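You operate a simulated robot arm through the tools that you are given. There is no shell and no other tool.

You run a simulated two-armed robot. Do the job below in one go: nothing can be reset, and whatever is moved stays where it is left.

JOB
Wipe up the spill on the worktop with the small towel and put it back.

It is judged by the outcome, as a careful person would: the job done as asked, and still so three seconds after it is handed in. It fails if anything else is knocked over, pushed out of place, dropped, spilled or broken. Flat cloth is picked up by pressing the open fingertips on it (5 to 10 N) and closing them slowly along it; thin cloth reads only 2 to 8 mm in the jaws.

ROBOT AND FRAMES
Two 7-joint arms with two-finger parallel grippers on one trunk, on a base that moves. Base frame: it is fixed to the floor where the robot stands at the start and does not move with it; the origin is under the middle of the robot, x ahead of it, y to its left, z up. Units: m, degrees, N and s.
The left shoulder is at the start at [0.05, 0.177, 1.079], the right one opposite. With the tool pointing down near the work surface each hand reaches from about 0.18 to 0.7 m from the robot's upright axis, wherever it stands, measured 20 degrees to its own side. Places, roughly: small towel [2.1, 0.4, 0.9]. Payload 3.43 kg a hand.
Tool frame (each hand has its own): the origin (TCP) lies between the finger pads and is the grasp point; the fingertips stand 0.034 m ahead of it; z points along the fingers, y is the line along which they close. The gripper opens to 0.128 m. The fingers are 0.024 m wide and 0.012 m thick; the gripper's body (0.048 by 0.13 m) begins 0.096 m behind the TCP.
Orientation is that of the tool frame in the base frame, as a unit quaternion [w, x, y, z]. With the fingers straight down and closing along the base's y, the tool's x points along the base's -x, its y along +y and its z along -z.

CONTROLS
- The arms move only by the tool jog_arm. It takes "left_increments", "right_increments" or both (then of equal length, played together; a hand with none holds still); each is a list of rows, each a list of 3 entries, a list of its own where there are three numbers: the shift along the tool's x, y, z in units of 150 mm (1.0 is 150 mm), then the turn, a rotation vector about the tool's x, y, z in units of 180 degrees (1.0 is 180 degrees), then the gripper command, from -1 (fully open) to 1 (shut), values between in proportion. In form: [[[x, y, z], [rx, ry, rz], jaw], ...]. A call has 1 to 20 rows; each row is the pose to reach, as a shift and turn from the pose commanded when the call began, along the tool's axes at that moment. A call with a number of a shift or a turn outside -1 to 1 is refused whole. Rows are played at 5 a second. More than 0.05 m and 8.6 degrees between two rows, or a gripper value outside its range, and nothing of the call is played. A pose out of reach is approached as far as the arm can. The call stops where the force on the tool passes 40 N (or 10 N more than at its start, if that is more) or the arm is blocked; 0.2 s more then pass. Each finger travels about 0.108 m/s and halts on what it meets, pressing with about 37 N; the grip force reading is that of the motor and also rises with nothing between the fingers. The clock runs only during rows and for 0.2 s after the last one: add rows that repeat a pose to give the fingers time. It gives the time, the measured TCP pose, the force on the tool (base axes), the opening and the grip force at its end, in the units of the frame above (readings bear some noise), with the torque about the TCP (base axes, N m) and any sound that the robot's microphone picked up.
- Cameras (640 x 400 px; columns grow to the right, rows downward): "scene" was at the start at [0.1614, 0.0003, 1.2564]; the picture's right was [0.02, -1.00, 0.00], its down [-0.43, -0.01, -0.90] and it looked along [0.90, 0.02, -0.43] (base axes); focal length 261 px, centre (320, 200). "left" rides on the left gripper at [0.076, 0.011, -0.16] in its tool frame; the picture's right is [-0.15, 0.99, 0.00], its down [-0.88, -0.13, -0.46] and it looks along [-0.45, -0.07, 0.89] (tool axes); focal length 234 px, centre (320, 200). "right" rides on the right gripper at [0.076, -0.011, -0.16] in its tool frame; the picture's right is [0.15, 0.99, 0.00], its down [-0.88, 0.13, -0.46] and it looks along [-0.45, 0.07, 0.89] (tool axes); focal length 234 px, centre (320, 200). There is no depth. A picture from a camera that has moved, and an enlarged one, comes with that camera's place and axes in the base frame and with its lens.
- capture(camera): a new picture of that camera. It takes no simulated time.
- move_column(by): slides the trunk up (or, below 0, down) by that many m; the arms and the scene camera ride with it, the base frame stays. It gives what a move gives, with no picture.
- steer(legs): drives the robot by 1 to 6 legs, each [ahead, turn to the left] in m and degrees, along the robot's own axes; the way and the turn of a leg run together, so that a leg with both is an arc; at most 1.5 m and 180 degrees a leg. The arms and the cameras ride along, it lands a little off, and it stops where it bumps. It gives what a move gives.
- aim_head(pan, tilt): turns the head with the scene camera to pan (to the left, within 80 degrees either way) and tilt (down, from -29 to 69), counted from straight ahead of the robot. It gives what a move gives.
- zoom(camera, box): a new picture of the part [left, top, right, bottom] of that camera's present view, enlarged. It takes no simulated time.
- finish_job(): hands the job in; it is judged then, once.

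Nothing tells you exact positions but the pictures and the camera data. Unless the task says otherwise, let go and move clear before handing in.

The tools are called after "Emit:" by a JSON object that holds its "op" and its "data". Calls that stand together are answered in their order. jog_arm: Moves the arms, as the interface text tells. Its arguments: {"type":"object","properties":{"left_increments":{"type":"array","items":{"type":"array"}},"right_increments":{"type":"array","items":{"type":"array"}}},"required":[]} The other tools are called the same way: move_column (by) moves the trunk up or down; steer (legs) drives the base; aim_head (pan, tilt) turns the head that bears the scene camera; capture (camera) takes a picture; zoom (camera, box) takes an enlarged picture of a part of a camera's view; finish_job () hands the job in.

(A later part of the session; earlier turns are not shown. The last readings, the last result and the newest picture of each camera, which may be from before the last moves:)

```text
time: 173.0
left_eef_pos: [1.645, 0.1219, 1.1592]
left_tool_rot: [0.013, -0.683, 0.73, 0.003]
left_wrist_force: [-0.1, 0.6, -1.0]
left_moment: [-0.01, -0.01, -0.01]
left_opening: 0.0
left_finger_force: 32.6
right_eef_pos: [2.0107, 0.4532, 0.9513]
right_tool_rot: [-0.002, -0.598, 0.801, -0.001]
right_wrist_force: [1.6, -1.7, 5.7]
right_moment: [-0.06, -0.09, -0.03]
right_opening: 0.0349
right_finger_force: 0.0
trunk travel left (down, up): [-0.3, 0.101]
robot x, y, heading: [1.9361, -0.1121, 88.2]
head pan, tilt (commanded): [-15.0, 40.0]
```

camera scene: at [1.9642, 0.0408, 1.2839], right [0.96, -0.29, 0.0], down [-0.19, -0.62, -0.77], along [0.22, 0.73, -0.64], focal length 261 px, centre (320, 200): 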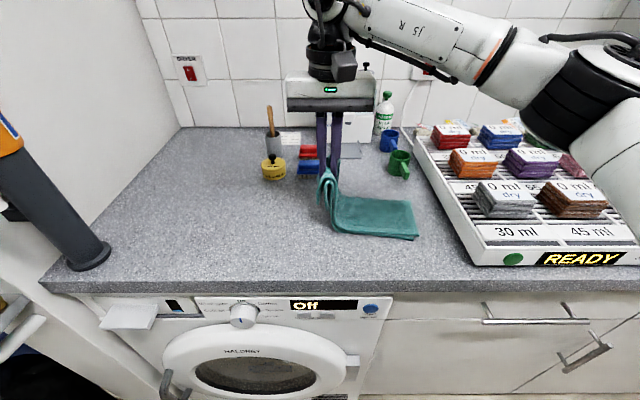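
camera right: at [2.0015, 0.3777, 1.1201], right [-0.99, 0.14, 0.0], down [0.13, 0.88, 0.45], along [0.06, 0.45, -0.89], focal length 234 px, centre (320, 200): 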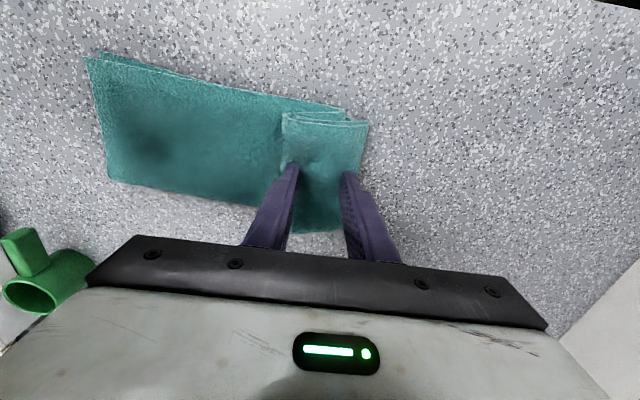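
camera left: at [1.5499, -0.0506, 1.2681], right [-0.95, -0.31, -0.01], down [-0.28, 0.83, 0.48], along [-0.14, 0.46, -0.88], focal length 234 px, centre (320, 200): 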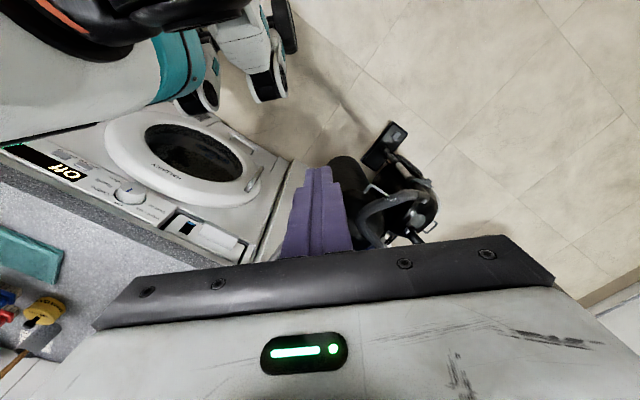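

I have about 6 N of contact. Now I'll close slowly to pinch the flap.

Emit:
{"op": "jog_arm", "data": {"right_increments": [[[0, 0, 0.005], [0, 0, 0], 0.49], [[0, 0, 0.005], [0, 0, 0], 0.53], [[0, 0, 0.005], [0, 0, 0], 0.57], [[0, 0, 0.005], [0, 0, 0], 0.61], [[0, 0, 0.005], [0, 0, 0], 0.65], [[0, 0, 0.005], [0, 0, 0], 0.69], [[0, 0, 0.005], [0, 0, 0], 0.73], [[0, 0, 0.005], [0, 0, 0], 0.77], [[0, 0, 0.005], [0, 0, 0], 0.81], [[0, 0, 0.005], [0, 0, 0], 0.85], [[0, 0, 0.005], [0, 0, 0], 0.89], [[0, 0, 0.005], [0, 0, 0], 0.93], [[0, 0, 0.005], [0, 0, 0], 0.97], [[0, 0, 0.005], [0, 0, 0], 1], [[0, 0, 0.005], [0, 0, 0], 1], [[0, 0, 0.005], [0, 0, 0], 1]]}}

Emit:
{"op": "capture", "data": {"camera": "right"}}

Emit:
{"op": "zoom", "data": {"camera": "scene", "box": [240, 150, 420, 250]}}

```text
time: 176.4
left_eef_pos: [1.6448, 0.1215, 1.1591]
left_tool_rot: [0.013, -0.684, 0.73, 0.003]
left_wrist_force: [-1.5, 0.3, 0.0]
left_moment: [-0.02, 0.03, 0.06]
left_opening: 0.0
left_finger_force: 32.8
right_eef_pos: [2.0127, 0.4527, 0.9508]
right_tool_rot: [-0.003, -0.598, 0.802, -0.001]
right_wrist_force: [1.8, -1.5, 11.1]
right_moment: [-0.03, -0.1, -0.02]
right_opening: 0.0084
right_finger_force: 36.7
trunk travel left (down, up): [-0.3, 0.101]
robot x, y, heading: [1.9382, -0.1072, 88.0]
head pan, tilt (commanded): [-15.0, 40.0]
```

```text
taken
camera right: at [2.0016, 0.3779, 1.1108], right [-0.99, 0.14, 0.0], down [0.13, 0.88, 0.45], along [0.06, 0.45, -0.89], focal length 234 px, centre (320, 200)
```

right: 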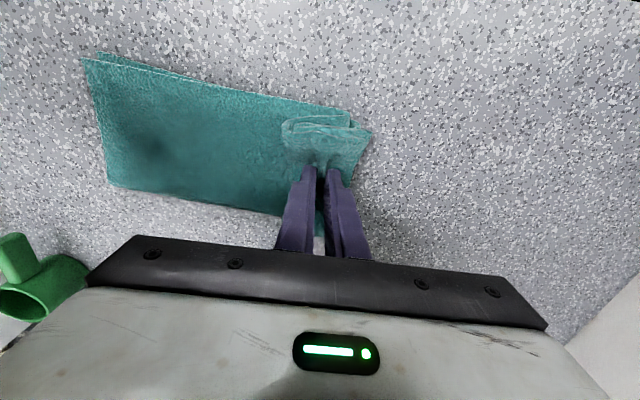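

```text
3.56 times, centred on (330, 200) of scene
camera zoom: at [1.9641, 0.0397, 1.2841], right [0.96, -0.29, 0.0], down [-0.19, -0.61, -0.77], along [0.22, 0.73, -0.64], focal length 928 px, centre (284, 200)
```

zoom: 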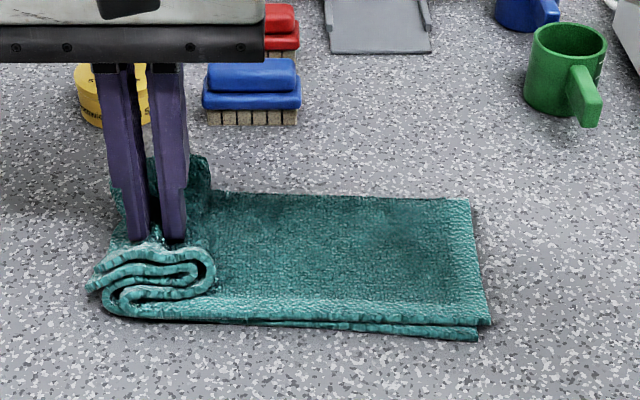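

The flap is pinched with 8 mm in the jaws. I'll lift it, moving left a little, to open the fold.

Emit:
{"op": "jog_arm", "data": {"right_increments": [[[0, 0.0, -0.1], [0, 0, 0], 1], [[0, 0.05, -0.2], [0, 0, 0], 1], [[0, 0.1, -0.3], [0, 0, 0], 1], [[0, 0.15, -0.4], [0, 0, 0], 1], [[0, 0.2, -0.5], [0, 0, 0], 1], [[0, 0.2, -0.5], [0, 0, 0], 1]]}}

Emit:
{"op": "capture", "data": {"camera": "right"}}

Emit:
{"op": "zoom", "data": {"camera": "scene", "box": [220, 130, 420, 250]}}

```text
time: 177.8
left_eef_pos: [1.6457, 0.1216, 1.1591]
left_tool_rot: [0.013, -0.683, 0.73, 0.0]
left_wrist_force: [-0.8, 0.3, -0.6]
left_moment: [0.04, -0.01, 0.01]
left_opening: 0.0002
left_finger_force: 32.9
right_eef_pos: [1.9816, 0.4636, 1.0232]
right_tool_rot: [-0.003, -0.598, 0.801, -0.003]
right_wrist_force: [-0.3, 0.2, -0.2]
right_moment: [0.01, 0.0, 0.0]
right_opening: 0.0075
right_finger_force: 37.3
trunk travel left (down, up): [-0.3, 0.101]
robot x, y, heading: [1.9334, -0.1097, 88.3]
head pan, tilt (commanded): [-15.0, 40.0]
```

```text
taken
camera right: at [1.972, 0.3879, 1.184], right [-0.99, 0.14, 0.0], down [0.13, 0.88, 0.45], along [0.06, 0.45, -0.89], focal length 234 px, centre (320, 200)
```

right: 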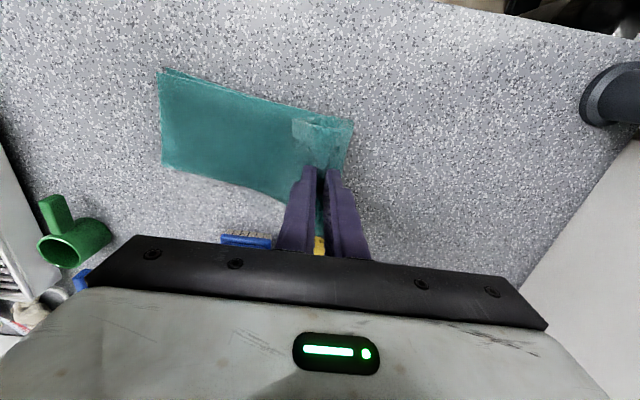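

```text
3.20 times, centred on (320, 190) of scene
camera zoom: at [1.9643, 0.041, 1.2838], right [0.96, -0.29, 0.0], down [-0.19, -0.62, -0.77], along [0.22, 0.73, -0.64], focal length 836 px, centre (320, 232)
```

zoom: 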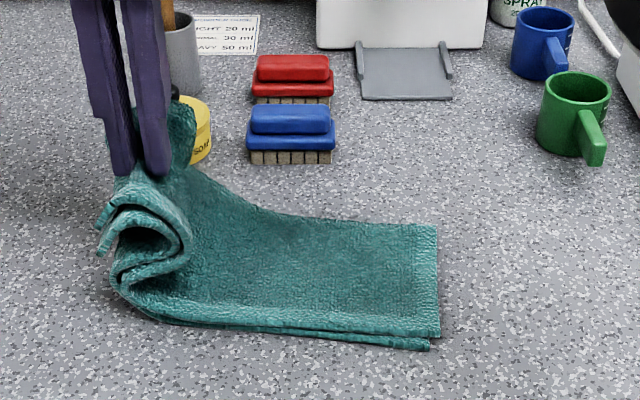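

The fold is opening as I lift. I'll keep lifting straight up until the towel hangs freely.

Emit:
{"op": "jog_arm", "data": {"right_increments": [[[0, 0, -0.14], [0, 0, 0], 1], [[0, 0, -0.28], [0, 0, 0], 1], [[0, 0, -0.42], [0, 0, 0], 1], [[0, 0, -0.56], [0, 0, 0], 1], [[0, 0, -0.7], [0, 0, 0], 1], [[0, 0, -0.85], [0, 0, 0], 1], [[0, 0, -1.0], [0, 0, 0], 1], [[0, 0, -1.0], [0, 0, 0], 1]]}}

Emit:
{"op": "jog_arm", "data": {"right_increments": [[[0, -0.12, -0.12], [0, 0, 0], 1], [[0, -0.25, -0.24], [0, 0, 0], 1], [[0, -0.38, -0.36], [0, 0, 0], 1], [[0, -0.5, -0.48], [0, 0, 0], 1], [[0, -0.62, -0.58], [0, 0, 0], 1], [[0, -0.75, -0.66], [0, 0, 0], 1], [[0, -0.88, -0.7], [0, 0, 0], 1], [[0, -1.0, -0.7], [0, 0, 0], 1], [[0, -1.0, -0.7], [0, 0, 0], 1]]}}

Emit:
{"op": "capture", "data": {"camera": "scene"}}

Emit:
{"op": "capture", "data": {"camera": "right"}}

```text
time: 179.6
left_eef_pos: [1.6453, 0.1234, 1.1594]
left_tool_rot: [0.012, -0.683, 0.73, 0.002]
left_wrist_force: [-0.2, 0.4, 0.9]
left_moment: [-0.05, 0.01, 0.01]
left_opening: 0.0
left_finger_force: 32.7
right_eef_pos: [1.984, 0.4419, 1.1687]
right_tool_rot: [-0.003, -0.598, 0.802, -0.002]
right_wrist_force: [-0.7, 0.5, -1.2]
right_moment: [-0.05, 0.01, -0.05]
right_opening: 0.0073
right_finger_force: 36.4
right hand out of reach, approached as far as the arm can: row 6, 7, 8
trunk travel left (down, up): [-0.3, 0.101]
robot x, y, heading: [1.9384, -0.111, 88.3]
head pan, tilt (commanded): [-15.0, 40.0]
```

```text
time: 181.6
left_eef_pos: [1.6464, 0.1228, 1.1594]
left_tool_rot: [0.012, -0.683, 0.73, 0.002]
left_wrist_force: [0.0, 0.2, -0.1]
left_moment: [0.01, 0.01, 0.02]
left_opening: 0.0
left_finger_force: 32.4
right_eef_pos: [2.1273, 0.3935, 1.2708]
right_tool_rot: [-0.001, -0.598, 0.801, 0.0]
right_wrist_force: [0.0, 1.4, 0.0]
right_moment: [-0.03, 0.03, -0.01]
right_opening: 0.0073
right_finger_force: 36.8
right hand out of reach, approached as far as the arm can: row 4, 5, 6, 7, 8, 9
trunk travel left (down, up): [-0.3, 0.101]
robot x, y, heading: [1.9368, -0.1094, 88.1]
head pan, tilt (commanded): [-15.0, 40.0]
```

```text
taken
camera scene: at [1.964, 0.041, 1.2838], right [0.96, -0.29, 0.0], down [-0.19, -0.62, -0.77], along [0.22, 0.73, -0.64], focal length 261 px, centre (320, 200)
```

scene: 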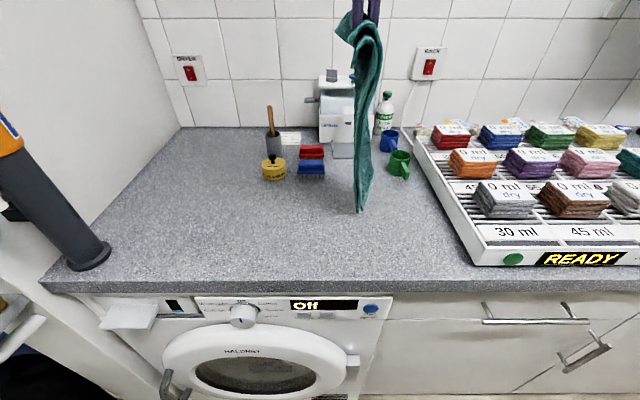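

```text
taken
camera right: at [2.1178, 0.3196, 1.4303], right [-0.99, 0.14, 0.0], down [0.13, 0.88, 0.45], along [0.06, 0.45, -0.89], focal length 234 px, centre (320, 200)
```

right: 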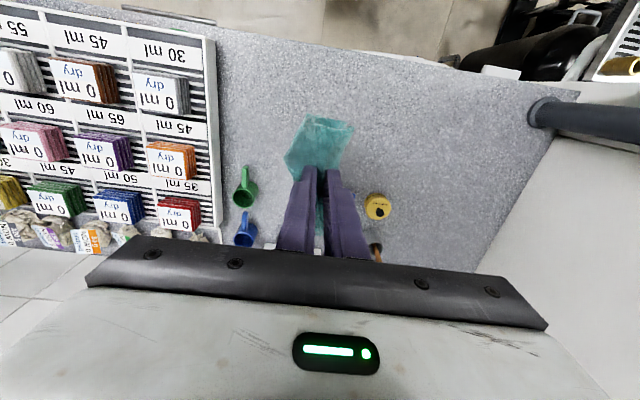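

The towel hangs unfolded now, with only a short stub above the fingers. I'll zoom in on it before laying it out again.

Emit:
{"op": "zoom", "data": {"camera": "scene", "box": [300, 0, 440, 230]}}

Emit:
{"op": "zoom", "data": {"camera": "right", "box": [250, 90, 410, 240]}}

```text
1.74 times, centred on (370, 115) of scene
camera zoom: at [1.964, 0.041, 1.2838], right [0.96, -0.29, 0.0], down [-0.19, -0.62, -0.77], along [0.22, 0.73, -0.64], focal length 454 px, centre (233, 348)
```

zoom: 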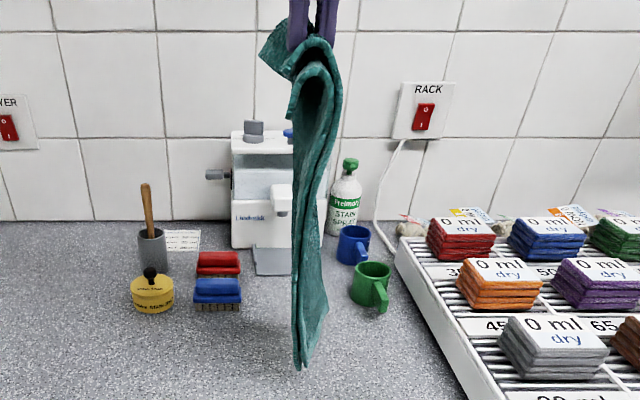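

```text
2.67 times, centred on (330, 165) of right
camera zoom: at [2.1178, 0.3196, 1.4303], right [-0.99, 0.14, 0.0], down [0.13, 0.88, 0.45], along [0.06, 0.45, -0.89], focal length 624 px, centre (293, 293)
```

zoom: 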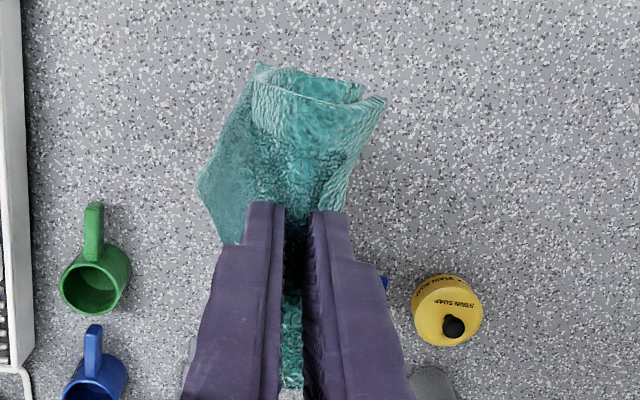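

The towel hangs as one strip again with a short stub sticking out to the left. I'll carry it right to start the lay-down once more.

Emit:
{"op": "jog_arm", "data": {"right_increments": [[[-0.02, -0.12, 0.03], [0, 0, 0], 1], [[-0.04, -0.24, 0.06], [0, 0, 0], 1], [[-0.06, -0.36, 0.09], [0, 0, 0], 1], [[-0.085, -0.48, 0.12], [0, 0, 0], 1], [[-0.105, -0.6, 0.15], [0, 0, 0], 1], [[-0.125, -0.72, 0.18], [0, 0, 0], 1], [[-0.147, -0.84, 0.2], [0, 0, 0], 1], [[-0.168, -0.957, 0.2], [0, 0, 0], 1], [[-0.168, -0.957, 0.2], [0, 0, 0], 1], [[-0.168, -0.957, 0.2], [0, 0, 0], 1]]}}

Emit:
{"op": "capture", "data": {"camera": "scene"}}

Emit:
{"op": "capture", "data": {"camera": "right"}}

```text
time: 183.8
left_eef_pos: [1.6454, 0.1226, 1.1601]
left_tool_rot: [0.013, -0.683, 0.731, 0.002]
left_wrist_force: [-0.3, 0.0, 0.0]
left_moment: [0.01, -0.01, -0.01]
left_opening: 0.0
left_finger_force: 33.2
right_eef_pos: [2.2733, 0.377, 1.2408]
right_tool_rot: [-0.003, -0.598, 0.802, -0.001]
right_wrist_force: [-0.8, 0.3, -1.1]
right_moment: [-0.02, -0.06, -0.02]
right_opening: 0.0076
right_finger_force: 37.1
trunk travel left (down, up): [-0.3, 0.101]
robot x, y, heading: [1.9331, -0.1123, 88.3]
head pan, tilt (commanded): [-15.0, 40.0]
```

```text
taken
camera scene: at [1.9642, 0.0409, 1.2838], right [0.96, -0.29, 0.0], down [-0.19, -0.62, -0.77], along [0.22, 0.73, -0.64], focal length 261 px, centre (320, 200)
```

scene: 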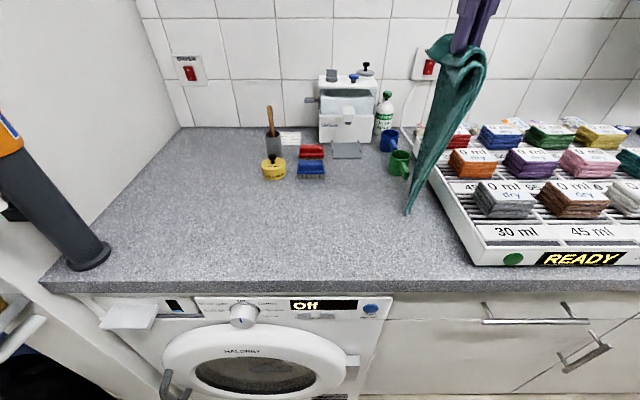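

```text
taken
camera right: at [2.2634, 0.3021, 1.4002], right [-0.99, 0.14, 0.0], down [0.13, 0.88, 0.45], along [0.06, 0.45, -0.89], focal length 234 px, centre (320, 200)
```

right: 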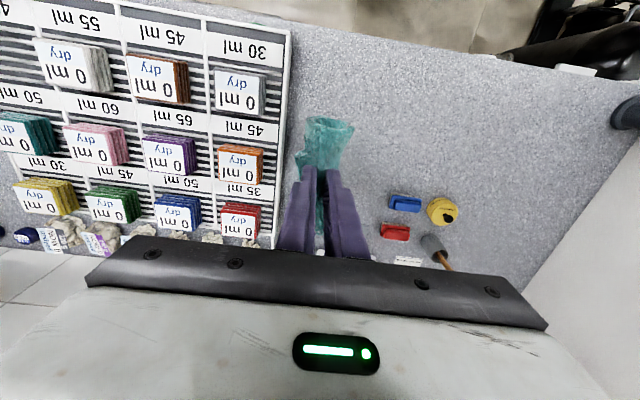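

The towel is still swinging a little. I'll hold still a moment, then check again.

Emit:
{"op": "jog_arm", "data": {"right_increments": [[[0, 0, 0], [0, 0, 0], 1], [[0, 0, 0], [0, 0, 0], 1], [[0, 0, 0], [0, 0, 0], 1], [[0, 0, 0], [0, 0, 0], 1], [[0, 0, 0], [0, 0, 0], 1], [[0, 0, 0], [0, 0, 0], 1], [[0, 0, 0], [0, 0, 0], 1], [[0, 0, 0], [0, 0, 0], 1]]}}

Emit:
{"op": "zoom", "data": {"camera": "scene", "box": [360, 0, 520, 260]}}

```text
time: 185.6
left_eef_pos: [1.6448, 0.1227, 1.1598]
left_tool_rot: [0.012, -0.683, 0.73, 0.002]
left_wrist_force: [0.0, 0.3, -1.0]
left_moment: [0.0, 0.01, -0.02]
left_opening: 0.0001
left_finger_force: 32.9
right_eef_pos: [2.2721, 0.3772, 1.2407]
right_tool_rot: [-0.003, -0.599, 0.801, -0.002]
right_wrist_force: [-0.2, -0.4, -0.6]
right_moment: [-0.03, 0.01, 0.0]
right_opening: 0.007
right_finger_force: 36.7
trunk travel left (down, up): [-0.3, 0.101]
robot x, y, heading: [1.9417, -0.1094, 88.1]
head pan, tilt (commanded): [-15.0, 40.0]
```

```text
1.54 times, centred on (440, 130) of scene
camera zoom: at [1.9642, 0.0409, 1.2838], right [0.96, -0.29, 0.0], down [-0.19, -0.62, -0.77], along [0.22, 0.73, -0.64], focal length 402 px, centre (135, 308)
```

zoom: 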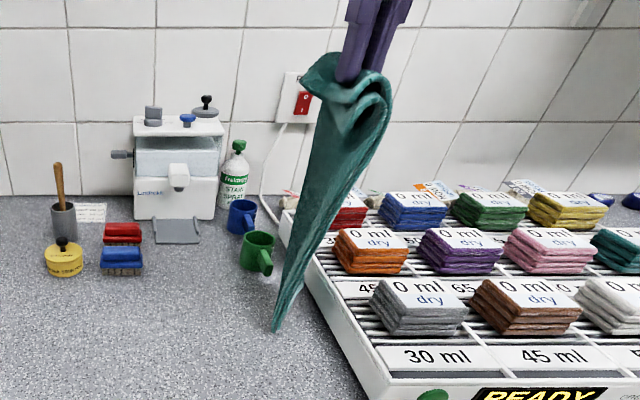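

It's hanging still now, just clear of the tray, bottom about 5 cm above the worktop. I'll lower it and lay it out toward the left.

Emit:
{"op": "jog_arm", "data": {"right_increments": [[[0, 0, 0.1], [0, 0, 0], 1], [[0, 0, 0.2], [0, 0, 0], 1], [[0, 0.01, 0.3], [0, 0, 0], 1], [[0, 0.05, 0.4], [0, 0, 0], 1], [[0, 0.13, 0.5], [0, 0, 0], 1], [[0, 0.25, 0.6], [0, 0, 0], 1], [[0, 0.38, 0.7], [0, 0, 0], 1], [[0, 0.51, 0.8], [0, 0, 0], 1], [[0, 0.64, 0.913], [0, 0, 0], 1], [[0, 0.64, 0.913], [0, 0, 0], 1]]}}

Emit:
{"op": "zoom", "data": {"camera": "scene", "box": [280, 80, 500, 260]}}

Emit:
{"op": "capture", "data": {"camera": "right"}}

```text
time: 187.8
left_eef_pos: [1.6453, 0.1218, 1.1596]
left_tool_rot: [0.013, -0.683, 0.73, 0.002]
left_wrist_force: [0.0, -0.2, 0.7]
left_moment: [-0.01, 0.01, -0.03]
left_opening: 0.0003
left_finger_force: 33.1
right_eef_pos: [2.18, 0.4048, 1.1033]
right_tool_rot: [-0.003, -0.599, 0.801, -0.001]
right_wrist_force: [-0.9, 0.0, -0.6]
right_moment: [0.01, 0.01, 0.03]
right_opening: 0.0074
right_finger_force: 36.7
trunk travel left (down, up): [-0.3, 0.101]
robot x, y, heading: [1.9375, -0.1067, 88.1]
head pan, tilt (commanded): [-15.0, 40.0]
```

```text
2.22 times, centred on (390, 170) of scene
camera zoom: at [1.9643, 0.0408, 1.2839], right [0.96, -0.29, 0.0], down [-0.19, -0.62, -0.77], along [0.22, 0.73, -0.64], focal length 580 px, centre (164, 267)
```

zoom: 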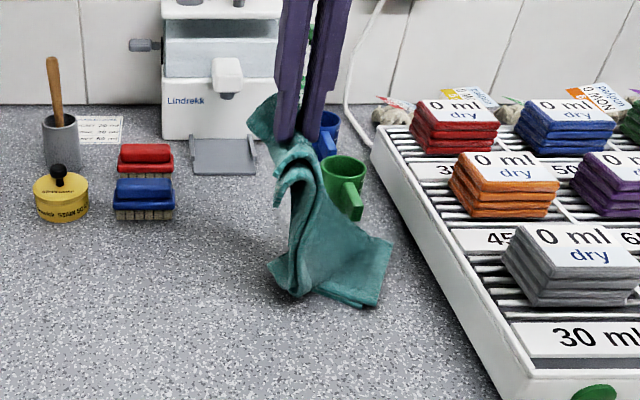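

```text
taken
camera right: at [2.1702, 0.3306, 1.263], right [-0.99, 0.14, 0.0], down [0.13, 0.88, 0.45], along [0.06, 0.45, -0.89], focal length 234 px, centre (320, 200)
```

right: 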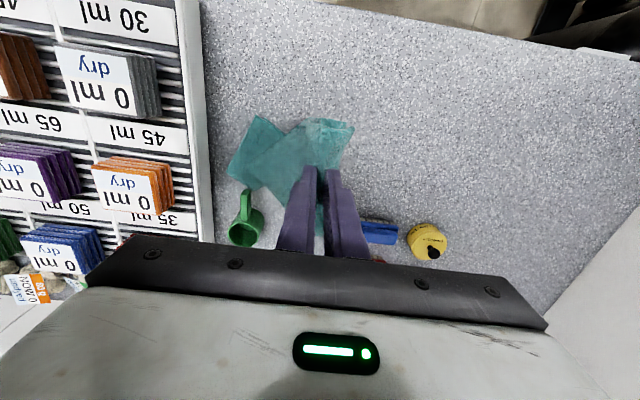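

This time the strip hung twisted, so its end landed turned and a bit too far back, near the green cup. I'll lift it again, retracing the path, and correct the twist with the wrist.

Emit:
{"op": "jog_arm", "data": {"right_increments": [[[0, -0.1, -0.1], [0, 0, 0], 1], [[0.03, -0.2, -0.2], [0, 0, 0], 1], [[0.06, -0.3, -0.33], [0, 0, 0], 1], [[0.1, -0.35, -0.47], [0, 0, 0], 1], [[0.13, -0.38, -0.6], [0, 0, 0], 1], [[0.17, -0.4, -0.74], [0, 0, 0], 1], [[0.2, -0.4, -0.88], [0, 0, 0], 1], [[0.2, -0.4, -1.0], [0, 0, 0], 1], [[0.2, -0.4, -1.0], [0, 0, 0], 1], [[0.2, -0.4, -1.0], [0, 0, 0], 1], [[0.2, -0.4, -1.0], [0, 0, 0], 1], [[0.2, -0.4, -1.0], [0, 0, 0], 1], [[0.2, -0.4, -1.0], [0, 0, 0], 1]]}}

Emit:
{"op": "zoom", "data": {"camera": "scene", "box": [320, 0, 520, 250]}}

Emit:
{"op": "zoom", "data": {"camera": "right", "box": [220, 60, 420, 240]}}

```text
time: 190.6
left_eef_pos: [1.6448, 0.1232, 1.1596]
left_tool_rot: [0.012, -0.683, 0.73, 0.001]
left_wrist_force: [0.9, 0.5, -0.1]
left_moment: [-0.01, -0.01, -0.02]
left_opening: 0.0
left_finger_force: 33.4
right_eef_pos: [2.2297, 0.3593, 1.2539]
right_tool_rot: [-0.003, -0.598, 0.801, -0.002]
right_wrist_force: [-0.4, -0.6, -0.8]
right_moment: [-0.03, 0.05, -0.07]
right_opening: 0.0073
right_finger_force: 37.1
trunk travel left (down, up): [-0.3, 0.101]
robot x, y, heading: [1.9404, -0.1063, 88.2]
head pan, tilt (commanded): [-15.0, 40.0]
```

```text
1.60 times, centred on (420, 125) of scene
camera zoom: at [1.9642, 0.0409, 1.2838], right [0.96, -0.29, 0.0], down [-0.19, -0.62, -0.77], along [0.22, 0.73, -0.64], focal length 418 px, centre (160, 320)
```

zoom: 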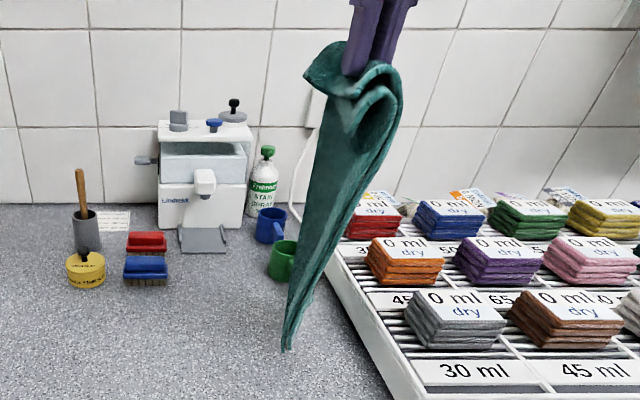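

```text
2.22 times, centred on (320, 150) of right
camera zoom: at [2.2199, 0.2858, 1.413], right [-0.99, 0.14, 0.0], down [0.13, 0.88, 0.45], along [0.06, 0.45, -0.89], focal length 520 px, centre (320, 311)
```

zoom: 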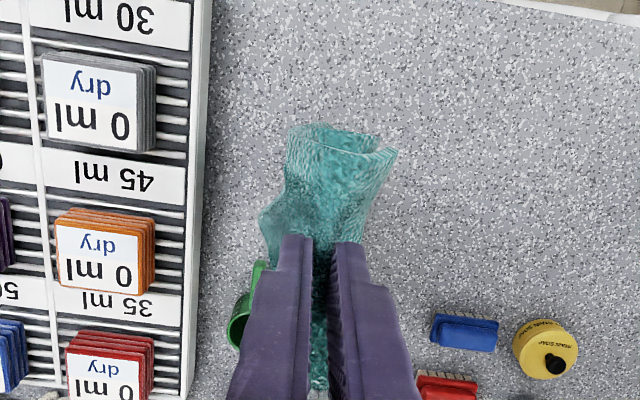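

Seen from the head camera, the strip hangs turned about 24 degrees clockwise. I'll rotate the wrist the other way to line it up and let it settle.

Emit:
{"op": "jog_arm", "data": {"right_increments": [[[0, 0, 0], [0, 0, -0.033], 1], [[0, 0, 0], [0, 0, -0.067], 1], [[0, 0, 0], [0, 0, -0.1], 1], [[0, 0, 0], [0, 0, -0.133], 1], [[0, 0, 0], [0, 0, -0.133], 1], [[0, 0, 0], [0, 0, -0.133], 1], [[0, 0, 0], [0, 0, -0.133], 1], [[0, 0, 0], [0, 0, -0.133], 1], [[0, 0, 0], [0, 0, -0.133], 1], [[0, 0, 0], [0, 0, -0.133], 1]]}}

Emit:
{"op": "zoom", "data": {"camera": "scene", "box": [320, 0, 520, 250]}}

Emit:
{"op": "zoom", "data": {"camera": "right", "box": [220, 60, 420, 240]}}

```text
time: 192.8
left_eef_pos: [1.6458, 0.1219, 1.1585]
left_tool_rot: [0.012, -0.683, 0.73, 0.002]
left_wrist_force: [0.9, 0.7, -0.2]
left_moment: [0.0, 0.01, -0.01]
left_opening: 0.0001
left_finger_force: 32.9
right_eef_pos: [2.2312, 0.3584, 1.254]
right_tool_rot: [0.003, 0.751, -0.66, 0.001]
right_wrist_force: [-0.2, 0.0, 0.2]
right_moment: [0.03, -0.03, -0.09]
right_opening: 0.0073
right_finger_force: 37.1
trunk travel left (down, up): [-0.3, 0.101]
robot x, y, heading: [1.9379, -0.1057, 88.0]
head pan, tilt (commanded): [-15.0, 40.0]
```

```text
1.60 times, centred on (420, 125) of scene
camera zoom: at [1.9642, 0.0409, 1.2838], right [0.96, -0.29, 0.0], down [-0.19, -0.62, -0.77], along [0.22, 0.73, -0.64], focal length 418 px, centre (160, 320)
```

zoom: 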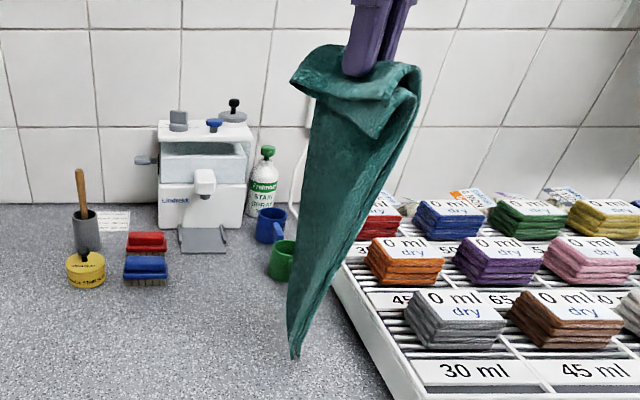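

```text
2.22 times, centred on (320, 150) of right
camera zoom: at [2.2518, 0.2867, 1.4133], right [-0.96, -0.27, 0.0], down [-0.24, 0.86, 0.45], along [-0.13, 0.43, -0.89], focal length 520 px, centre (320, 311)
```

zoom: 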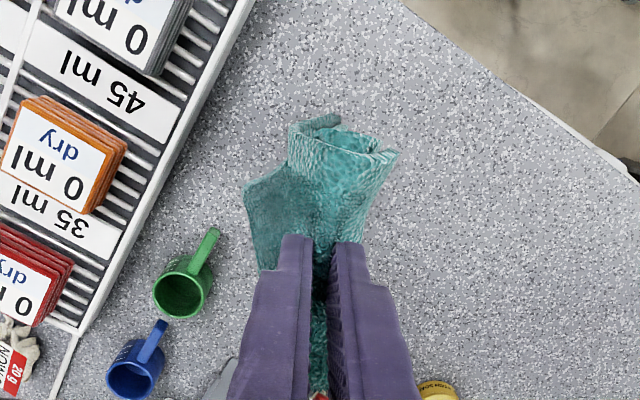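

The top has turned but the bottom may still be following. I'll wait a bit longer and look from both cameras again.

Emit:
{"op": "jog_arm", "data": {"right_increments": [[[0, 0, 0], [0, 0, 0], 1], [[0, 0, 0], [0, 0, 0], 1], [[0, 0, 0], [0, 0, 0], 1], [[0, 0, 0], [0, 0, 0], 1], [[0, 0, 0], [0, 0, 0], 1], [[0, 0, 0], [0, 0, 0], 1], [[0, 0, 0], [0, 0, 0], 1], [[0, 0, 0], [0, 0, 0], 1]]}}

Emit:
{"op": "zoom", "data": {"camera": "scene", "box": [350, 60, 490, 250]}}

Emit:
{"op": "capture", "data": {"camera": "right"}}

```text
time: 194.6
left_eef_pos: [1.646, 0.1226, 1.1593]
left_tool_rot: [0.013, -0.683, 0.73, 0.002]
left_wrist_force: [-0.5, -0.4, 0.0]
left_moment: [0.0, 0.01, 0.01]
left_opening: 0.0001
left_finger_force: 32.7
right_eef_pos: [2.2303, 0.358, 1.2527]
right_tool_rot: [0.003, 0.751, -0.66, 0.001]
right_wrist_force: [0.7, -0.5, -0.5]
right_moment: [-0.01, 0.04, -0.11]
right_opening: 0.0071
right_finger_force: 37.1
trunk travel left (down, up): [-0.3, 0.101]
robot x, y, heading: [1.9368, -0.1079, 88.1]
head pan, tilt (commanded): [-15.0, 40.0]
```

```text
2.11 times, centred on (420, 155) of scene
camera zoom: at [1.9642, 0.0409, 1.2838], right [0.96, -0.29, 0.0], down [-0.19, -0.62, -0.77], along [0.22, 0.73, -0.64], focal length 550 px, centre (110, 295)
```

zoom: 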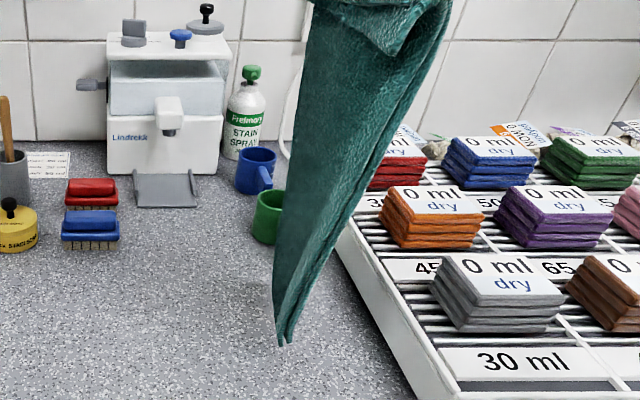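

```text
taken
camera right: at [2.2519, 0.2866, 1.4133], right [-0.96, -0.27, 0.0], down [-0.24, 0.86, 0.45], along [-0.13, 0.43, -0.89], focal length 234 px, centre (320, 200)
```

right: 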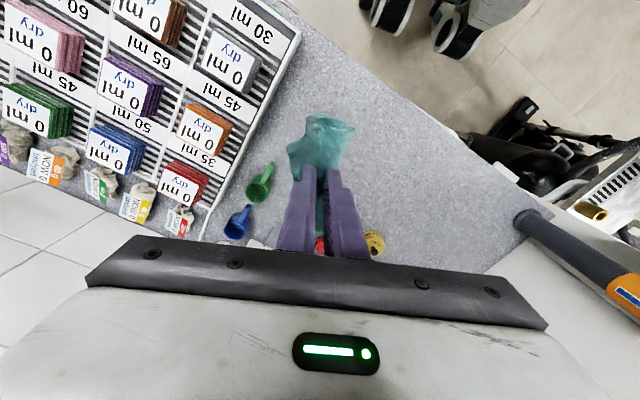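

The strip's width now lines up with the worktop depth direction. I'll shift to place its end over the right spot, let it settle, and check.

Emit:
{"op": "jog_arm", "data": {"right_increments": [[[-0.008, -0.1, 0], [0, 0, 0], 1], [[-0.016, -0.2, 0], [0, 0, 0], 1], [[-0.024, -0.3, 0], [0, 0, 0], 1], [[-0.03, -0.377, 0], [0, 0, 0], 1], [[-0.03, -0.377, 0.05], [0, 0, 0], 1], [[-0.03, -0.377, 0.1], [0, 0, 0], 1], [[-0.03, -0.377, 0.15], [0, 0, 0], 1], [[-0.03, -0.377, 0.2], [0, 0, 0], 1], [[-0.03, -0.377, 0.2], [0, 0, 0], 1], [[-0.03, -0.377, 0.2], [0, 0, 0], 1], [[-0.03, -0.377, 0.2], [0, 0, 0], 1], [[-0.03, -0.377, 0.2], [0, 0, 0], 1]]}}

Emit:
{"op": "zoom", "data": {"camera": "scene", "box": [350, 60, 530, 260]}}

Emit:
{"op": "capture", "data": {"camera": "right"}}

```text
time: 197.2
left_eef_pos: [1.6456, 0.1229, 1.1597]
left_tool_rot: [0.013, -0.684, 0.73, 0.002]
left_wrist_force: [0.1, 0.2, 0.5]
left_moment: [0.02, -0.01, 0.01]
left_opening: 0.0
left_finger_force: 33.3
right_eef_pos: [2.2852, 0.3708, 1.2224]
right_tool_rot: [0.003, 0.751, -0.66, 0.001]
right_wrist_force: [0.3, -0.5, 0.1]
right_moment: [0.0, -0.03, -0.13]
right_opening: 0.0076
right_finger_force: 37.2
right hand out of reach, approached as far as the arm can: row 3, 4, 5, 6
trunk travel left (down, up): [-0.3, 0.101]
robot x, y, heading: [1.9421, -0.1091, 88.1]
head pan, tilt (commanded): [-15.0, 40.0]
```

```text
2.00 times, centred on (440, 160) of scene
camera zoom: at [1.9642, 0.0409, 1.2838], right [0.96, -0.29, 0.0], down [-0.19, -0.62, -0.77], along [0.22, 0.73, -0.64], focal length 522 px, centre (80, 280)
```

zoom: 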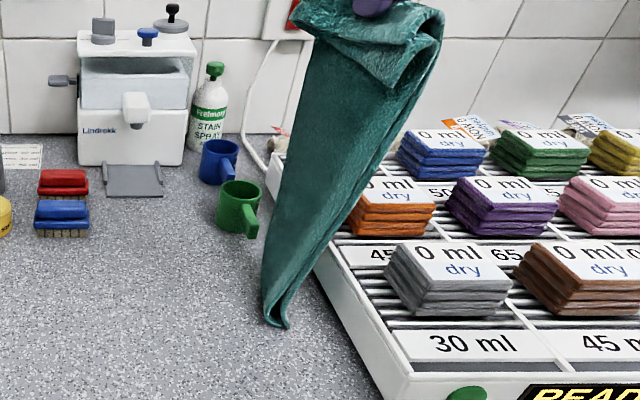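

```text
taken
camera right: at [2.3071, 0.2982, 1.383], right [-0.96, -0.27, 0.0], down [-0.24, 0.86, 0.45], along [-0.13, 0.43, -0.89], focal length 234 px, centre (320, 200)
```

right: 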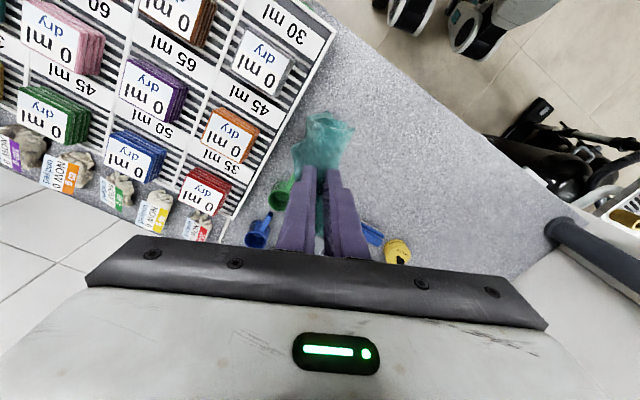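

The strip's lower edge is now over the right spot, parallel to the towel's old end. I'll lower and start moving left.

Emit:
{"op": "jog_arm", "data": {"right_increments": [[[0, 0, 0.087], [0, 0, 0], 1], [[-0.005, 0.012, 0.173], [0, 0, 0], 1], [[-0.0135, 0.03, 0.253], [0, 0, 0], 1], [[-0.054, 0.122, 0.353], [0, 0, 0], 1], [[-0.0945, 0.213, 0.453], [0, 0, 0], 1], [[-0.14, 0.317, 0.553], [0, 0, 0], 1], [[-0.189, 0.4265, 0.653], [0, 0, 0], 1], [[-0.189, 0.4265, 0.653], [0, 0, 0], 1]]}}

Emit:
{"op": "zoom", "data": {"camera": "scene", "box": [310, 80, 490, 260]}}

Emit:
{"op": "capture", "data": {"camera": "right"}}

```text
time: 199.0
left_eef_pos: [1.6452, 0.1219, 1.16]
left_tool_rot: [0.012, -0.683, 0.73, 0.002]
left_wrist_force: [0.1, -0.8, -0.3]
left_moment: [-0.01, -0.03, 0.01]
left_opening: 0.0
left_finger_force: 32.9
right_eef_pos: [2.2172, 0.3912, 1.1226]
right_tool_rot: [0.003, 0.751, -0.66, 0.001]
right_wrist_force: [-0.1, 0.0, 0.3]
right_moment: [0.03, -0.01, -0.1]
right_opening: 0.0073
right_finger_force: 37.4
trunk travel left (down, up): [-0.3, 0.101]
robot x, y, heading: [1.9362, -0.1107, 88.1]
head pan, tilt (commanded): [-15.0, 40.0]
```

```text
2.22 times, centred on (400, 170) of scene
camera zoom: at [1.9643, 0.0408, 1.2839], right [0.96, -0.29, 0.0], down [-0.19, -0.62, -0.77], along [0.22, 0.73, -0.64], focal length 580 px, centre (142, 267)
```

zoom: 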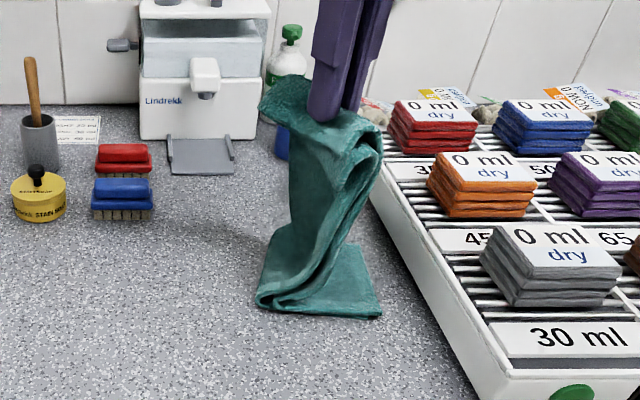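

```text
taken
camera right: at [2.2398, 0.3181, 1.2837], right [-0.96, -0.27, 0.0], down [-0.24, 0.86, 0.45], along [-0.13, 0.43, -0.89], focal length 234 px, centre (320, 200)
```

right: 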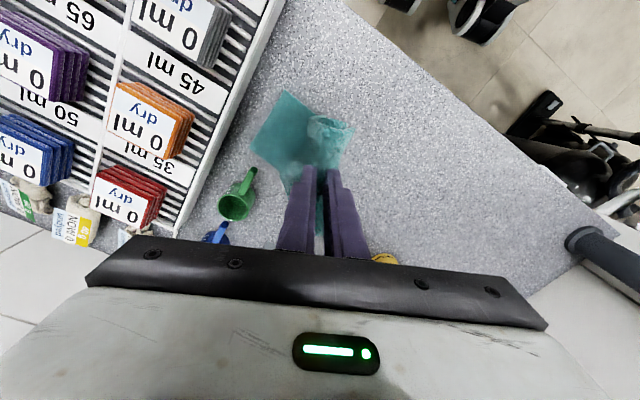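

It's landing squarely, but about 3 cm too far back. I'll lift the end off again, shift 3 cm toward the front and repeat the lay-down.

Emit:
{"op": "jog_arm", "data": {"right_increments": [[[0.05, -0.1, -0.1], [0, 0, 0], 1], [[0.09, -0.2, -0.22], [0, 0, 0], 1], [[0.13, -0.3, -0.34], [0, 0, 0], 1], [[0.165, -0.37, -0.46], [0, 0, 0], 1], [[0.1755, -0.396, -0.6], [0, 0, 0], 1], [[0.25, -0.36, -0.64], [0, 0, 0], 1], [[0.33, -0.33, -0.64], [0, 0, 0], 1], [[0.376, -0.307, -0.64], [0, 0, 0], 1], [[0.376, -0.307, -0.64], [0, 0, 0], 1], [[0.376, -0.307, -0.64], [0, 0, 0], 1], [[0.376, -0.307, -0.64], [0, 0, 0], 1], [[0.376, -0.307, -0.64], [0, 0, 0], 1], [[0.376, -0.307, -0.64], [0, 0, 0], 1], [[0.376, -0.307, -0.64], [0, 0, 0], 1], [[0.376, -0.307, -0.64], [0, 0, 0], 1]]}}

Emit:
{"op": "zoom", "data": {"camera": "scene", "box": [350, 60, 530, 260]}}

```text
time: 202.2
left_eef_pos: [1.645, 0.1221, 1.1599]
left_tool_rot: [0.012, -0.684, 0.73, 0.002]
left_wrist_force: [-0.4, 0.0, 0.6]
left_moment: [0.01, -0.02, 0.01]
left_opening: 0.0
left_finger_force: 33.1
right_eef_pos: [2.2708, 0.3407, 1.2213]
right_tool_rot: [0.004, 0.751, -0.66, 0.001]
right_wrist_force: [-0.2, 0.1, 1.1]
right_moment: [0.02, -0.04, -0.1]
right_opening: 0.0072
right_finger_force: 37.0
trunk travel left (down, up): [-0.3, 0.101]
robot x, y, heading: [1.9388, -0.1093, 88.2]
head pan, tilt (commanded): [-15.0, 40.0]
```

```text
2.00 times, centred on (440, 160) of scene
camera zoom: at [1.9642, 0.0409, 1.2838], right [0.96, -0.29, 0.0], down [-0.19, -0.62, -0.77], along [0.22, 0.73, -0.64], focal length 522 px, centre (80, 280)
```

zoom: 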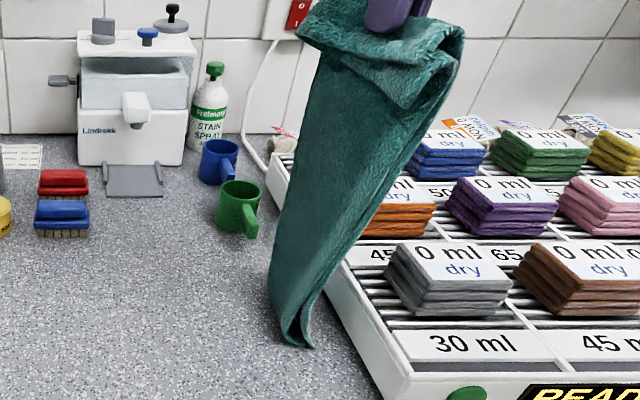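

Good: the strip's front corner is now over the old front-right corner. I'll repeat the lay-down.

Emit:
{"op": "jog_arm", "data": {"right_increments": [[[-0.01, 0.02, 0.087], [0, 0, 0], 1], [[-0.02, 0.045, 0.173], [0, 0, 0], 1], [[-0.03, 0.07, 0.253], [0, 0, 0], 1], [[-0.07, 0.16, 0.353], [0, 0, 0], 1], [[-0.11, 0.25, 0.453], [0, 0, 0], 1], [[-0.155, 0.35, 0.553], [0, 0, 0], 1], [[-0.205, 0.46, 0.653], [0, 0, 0], 1], [[-0.25, 0.565, 0.74], [0, 0, 0], 1], [[-0.295, 0.665, 0.82], [0, 0, 0], 1], [[-0.335, 0.755, 0.91], [0, 0, 0], 1], [[-0.335, 0.755, 0.91], [0, 0, 0], 1]]}}

Emit:
{"op": "zoom", "data": {"camera": "scene", "box": [290, 80, 490, 260]}}

Emit:
{"op": "capture", "data": {"camera": "right"}}

```text
time: 204.6
left_eef_pos: [1.6459, 0.1223, 1.1589]
left_tool_rot: [0.012, -0.683, 0.73, 0.002]
left_wrist_force: [0.3, 0.5, 0.1]
left_moment: [0.0, -0.01, 0.0]
left_opening: 0.0
left_finger_force: 32.9
right_eef_pos: [2.153, 0.3774, 1.0846]
right_tool_rot: [0.003, 0.751, -0.66, 0.001]
right_wrist_force: [-0.4, 0.2, -0.4]
right_moment: [-0.03, -0.02, -0.11]
right_opening: 0.0074
right_finger_force: 37.2
trunk travel left (down, up): [-0.3, 0.101]
robot x, y, heading: [1.9391, -0.111, 88.3]
head pan, tilt (commanded): [-15.0, 40.0]
```

```text
2.22 times, centred on (390, 170) of scene
camera zoom: at [1.9642, 0.0408, 1.2839], right [0.96, -0.29, 0.0], down [-0.19, -0.62, -0.77], along [0.22, 0.73, -0.64], focal length 580 px, centre (164, 267)
```

zoom: 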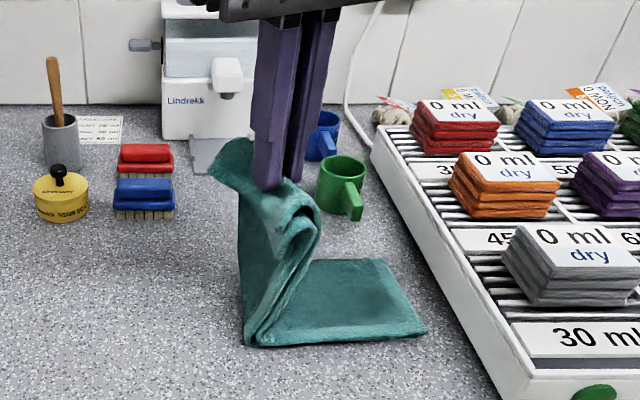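

```text
taken
camera right: at [2.1742, 0.3038, 1.2451], right [-0.96, -0.27, 0.0], down [-0.24, 0.86, 0.45], along [-0.13, 0.43, -0.89], focal length 234 px, centre (320, 200)
```

right: 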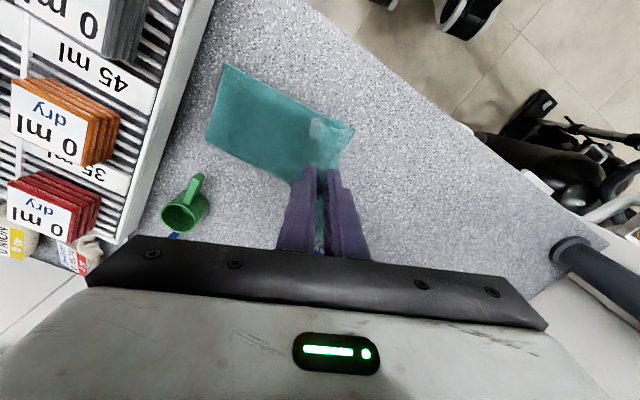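

That's laid well: the right end sits at its old place, nearly parallel. I'll continue bringing the left part down.

Emit:
{"op": "jog_arm", "data": {"right_increments": [[[-0.046, 0.104, 0.133], [0, 0, 0], 1], [[-0.092, 0.207, 0.267], [0, 0, 0], 1], [[-0.13, 0.292, 0.367], [0, 0, 0], 1], [[-0.162, 0.366, 0.467], [0, 0, 0], 1], [[-0.194, 0.439, 0.567], [0, 0, 0], 1], [[-0.227, 0.512, 0.667], [0, 0, 0], 1], [[-0.251, 0.567, 0.74], [0, 0, 0], 1], [[-0.251, 0.567, 0.74], [0, 0, 0], 1]]}}

Emit:
{"op": "zoom", "data": {"camera": "scene", "box": [250, 130, 450, 260]}}

Emit:
{"op": "capture", "data": {"camera": "right"}}

```text
time: 206.4
left_eef_pos: [1.6464, 0.1213, 1.1593]
left_tool_rot: [0.012, -0.683, 0.73, 0.002]
left_wrist_force: [0.2, 0.5, 0.9]
left_moment: [-0.01, -0.04, 0.04]
left_opening: 0.0
left_finger_force: 32.7
right_eef_pos: [2.0626, 0.3997, 0.9733]
right_tool_rot: [0.003, 0.751, -0.66, 0.001]
right_wrist_force: [-0.1, -0.1, -0.4]
right_moment: [0.0, 0.01, -0.12]
right_opening: 0.0075
right_finger_force: 36.8
trunk travel left (down, up): [-0.3, 0.101]
robot x, y, heading: [1.9372, -0.1084, 88.1]
head pan, tilt (commanded): [-15.0, 40.0]
```

```text
3.08 times, centred on (350, 195) of scene
camera zoom: at [1.9642, 0.0409, 1.2839], right [0.96, -0.29, 0.0], down [-0.19, -0.62, -0.77], along [0.22, 0.73, -0.64], focal length 803 px, centre (228, 215)
```

zoom: 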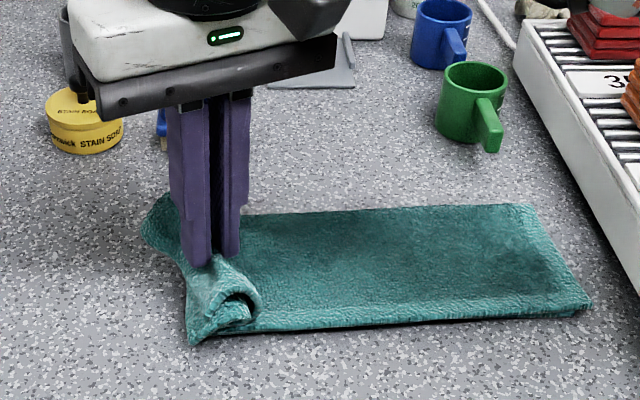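

```text
taken
camera right: at [2.0836, 0.3288, 1.1325], right [-0.96, -0.27, 0.0], down [-0.24, 0.86, 0.45], along [-0.13, 0.43, -0.89], focal length 234 px, centre (320, 200)
```

right: 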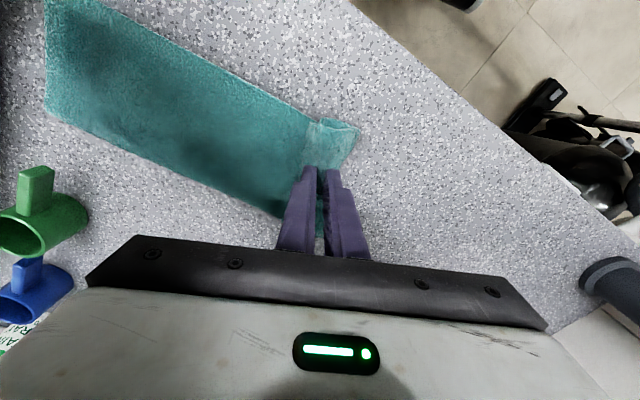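

Excellent: the towel lies flat over its whole length with only a short stub at the left. I'll lower straight down to the worktop.

Emit:
{"op": "jog_arm", "data": {"right_increments": [[[0, 0, 0.05], [0, 0, 0], 1], [[0, 0, 0.1], [0, 0, 0], 1], [[0, 0, 0.14], [0, 0, 0], 1], [[0, 0, 0.17], [0, 0, 0], 1], [[0, 0, 0.17], [0, 0, 0], 1]]}}

Emit:
{"op": "zoom", "data": {"camera": "scene", "box": [250, 150, 410, 250]}}

```text
time: 207.6
left_eef_pos: [1.6448, 0.1213, 1.1595]
left_tool_rot: [0.013, -0.683, 0.73, 0.003]
left_wrist_force: [-0.3, 0.3, -0.4]
left_moment: [0.01, 0.01, 0.03]
left_opening: 0.0003
left_finger_force: 33.4
right_eef_pos: [2.0616, 0.3991, 0.9492]
right_tool_rot: [0.003, 0.751, -0.66, 0.0]
right_wrist_force: [0.2, -3.2, 8.7]
right_moment: [-0.06, -0.07, -0.12]
right_opening: 0.0074
right_finger_force: 36.6
trunk travel left (down, up): [-0.3, 0.101]
robot x, y, heading: [1.9419, -0.1089, 88.5]
head pan, tilt (commanded): [-15.0, 40.0]
```

```text
4.00 times, centred on (330, 200) of scene
camera zoom: at [1.9639, 0.04, 1.2841], right [0.96, -0.29, 0.0], down [-0.19, -0.61, -0.77], along [0.22, 0.73, -0.64], focal length 1044 px, centre (280, 200)
```

zoom: 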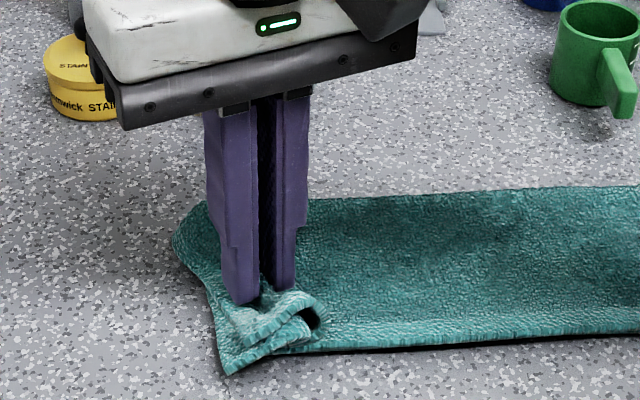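

I'm pressing at about 9 N with the stub flared out to the left. I'll open the fingers slowly to smooth out the pinch.

Emit:
{"op": "jog_arm", "data": {"right_increments": [[[0, 0, 0], [0, 0, 0], 0.88], [[0, 0, 0.003], [0, 0, 0], 0.82], [[0, 0, 0.006], [0, 0, 0], 0.76], [[0, 0, 0.009], [0, 0, 0], 0.7], [[0, 0, 0.012], [0, 0, 0], 0.64], [[0, 0, 0.015], [0, 0, 0], 0.58], [[0, 0, 0.018], [0, 0, 0], 0.52], [[0, 0, 0.02], [0, 0, 0], 0.46], [[0, 0, 0.02], [0, 0, 0], 0.4], [[0, 0, 0.02], [0, 0, 0], 0.34], [[0, 0, 0.02], [0, 0, 0], 0.28], [[0, 0, 0.02], [0, 0, 0], 0.22], [[0, 0, 0.02], [0, 0, 0], 0.16], [[0, 0, 0.02], [0, 0, 0], 0.16]]}}

Emit:
{"op": "zoom", "data": {"camera": "scene", "box": [250, 150, 410, 250]}}

```text
time: 210.6
left_eef_pos: [1.6445, 0.1217, 1.1601]
left_tool_rot: [0.014, -0.683, 0.73, 0.001]
left_wrist_force: [-0.2, -0.4, -0.4]
left_moment: [0.04, -0.01, -0.03]
left_opening: 0.0002
left_finger_force: 33.6
right_eef_pos: [2.0623, 0.4002, 0.9463]
right_tool_rot: [0.002, 0.751, -0.66, 0.0]
right_wrist_force: [-3.8, -1.0, 14.7]
right_moment: [0.03, -0.28, 0.02]
right_opening: 0.0514
right_finger_force: 0.0
trunk travel left (down, up): [-0.3, 0.101]
robot x, y, heading: [1.9429, -0.1084, 88.4]
head pan, tilt (commanded): [-15.0, 40.0]
```

```text
4.00 times, centred on (330, 200) of scene
camera zoom: at [1.9633, 0.0396, 1.2841], right [0.96, -0.29, 0.0], down [-0.19, -0.61, -0.77], along [0.22, 0.73, -0.64], focal length 1044 px, centre (280, 200)
```

zoom: 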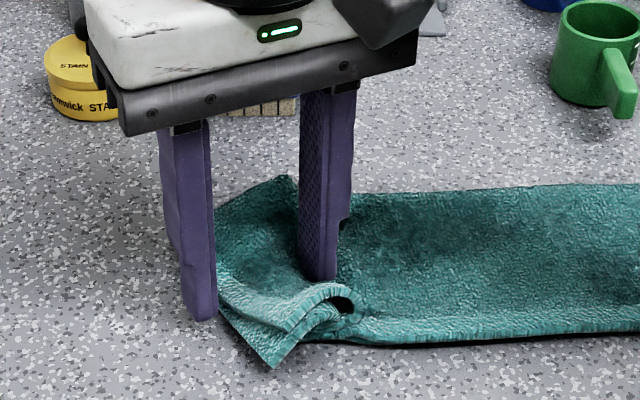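

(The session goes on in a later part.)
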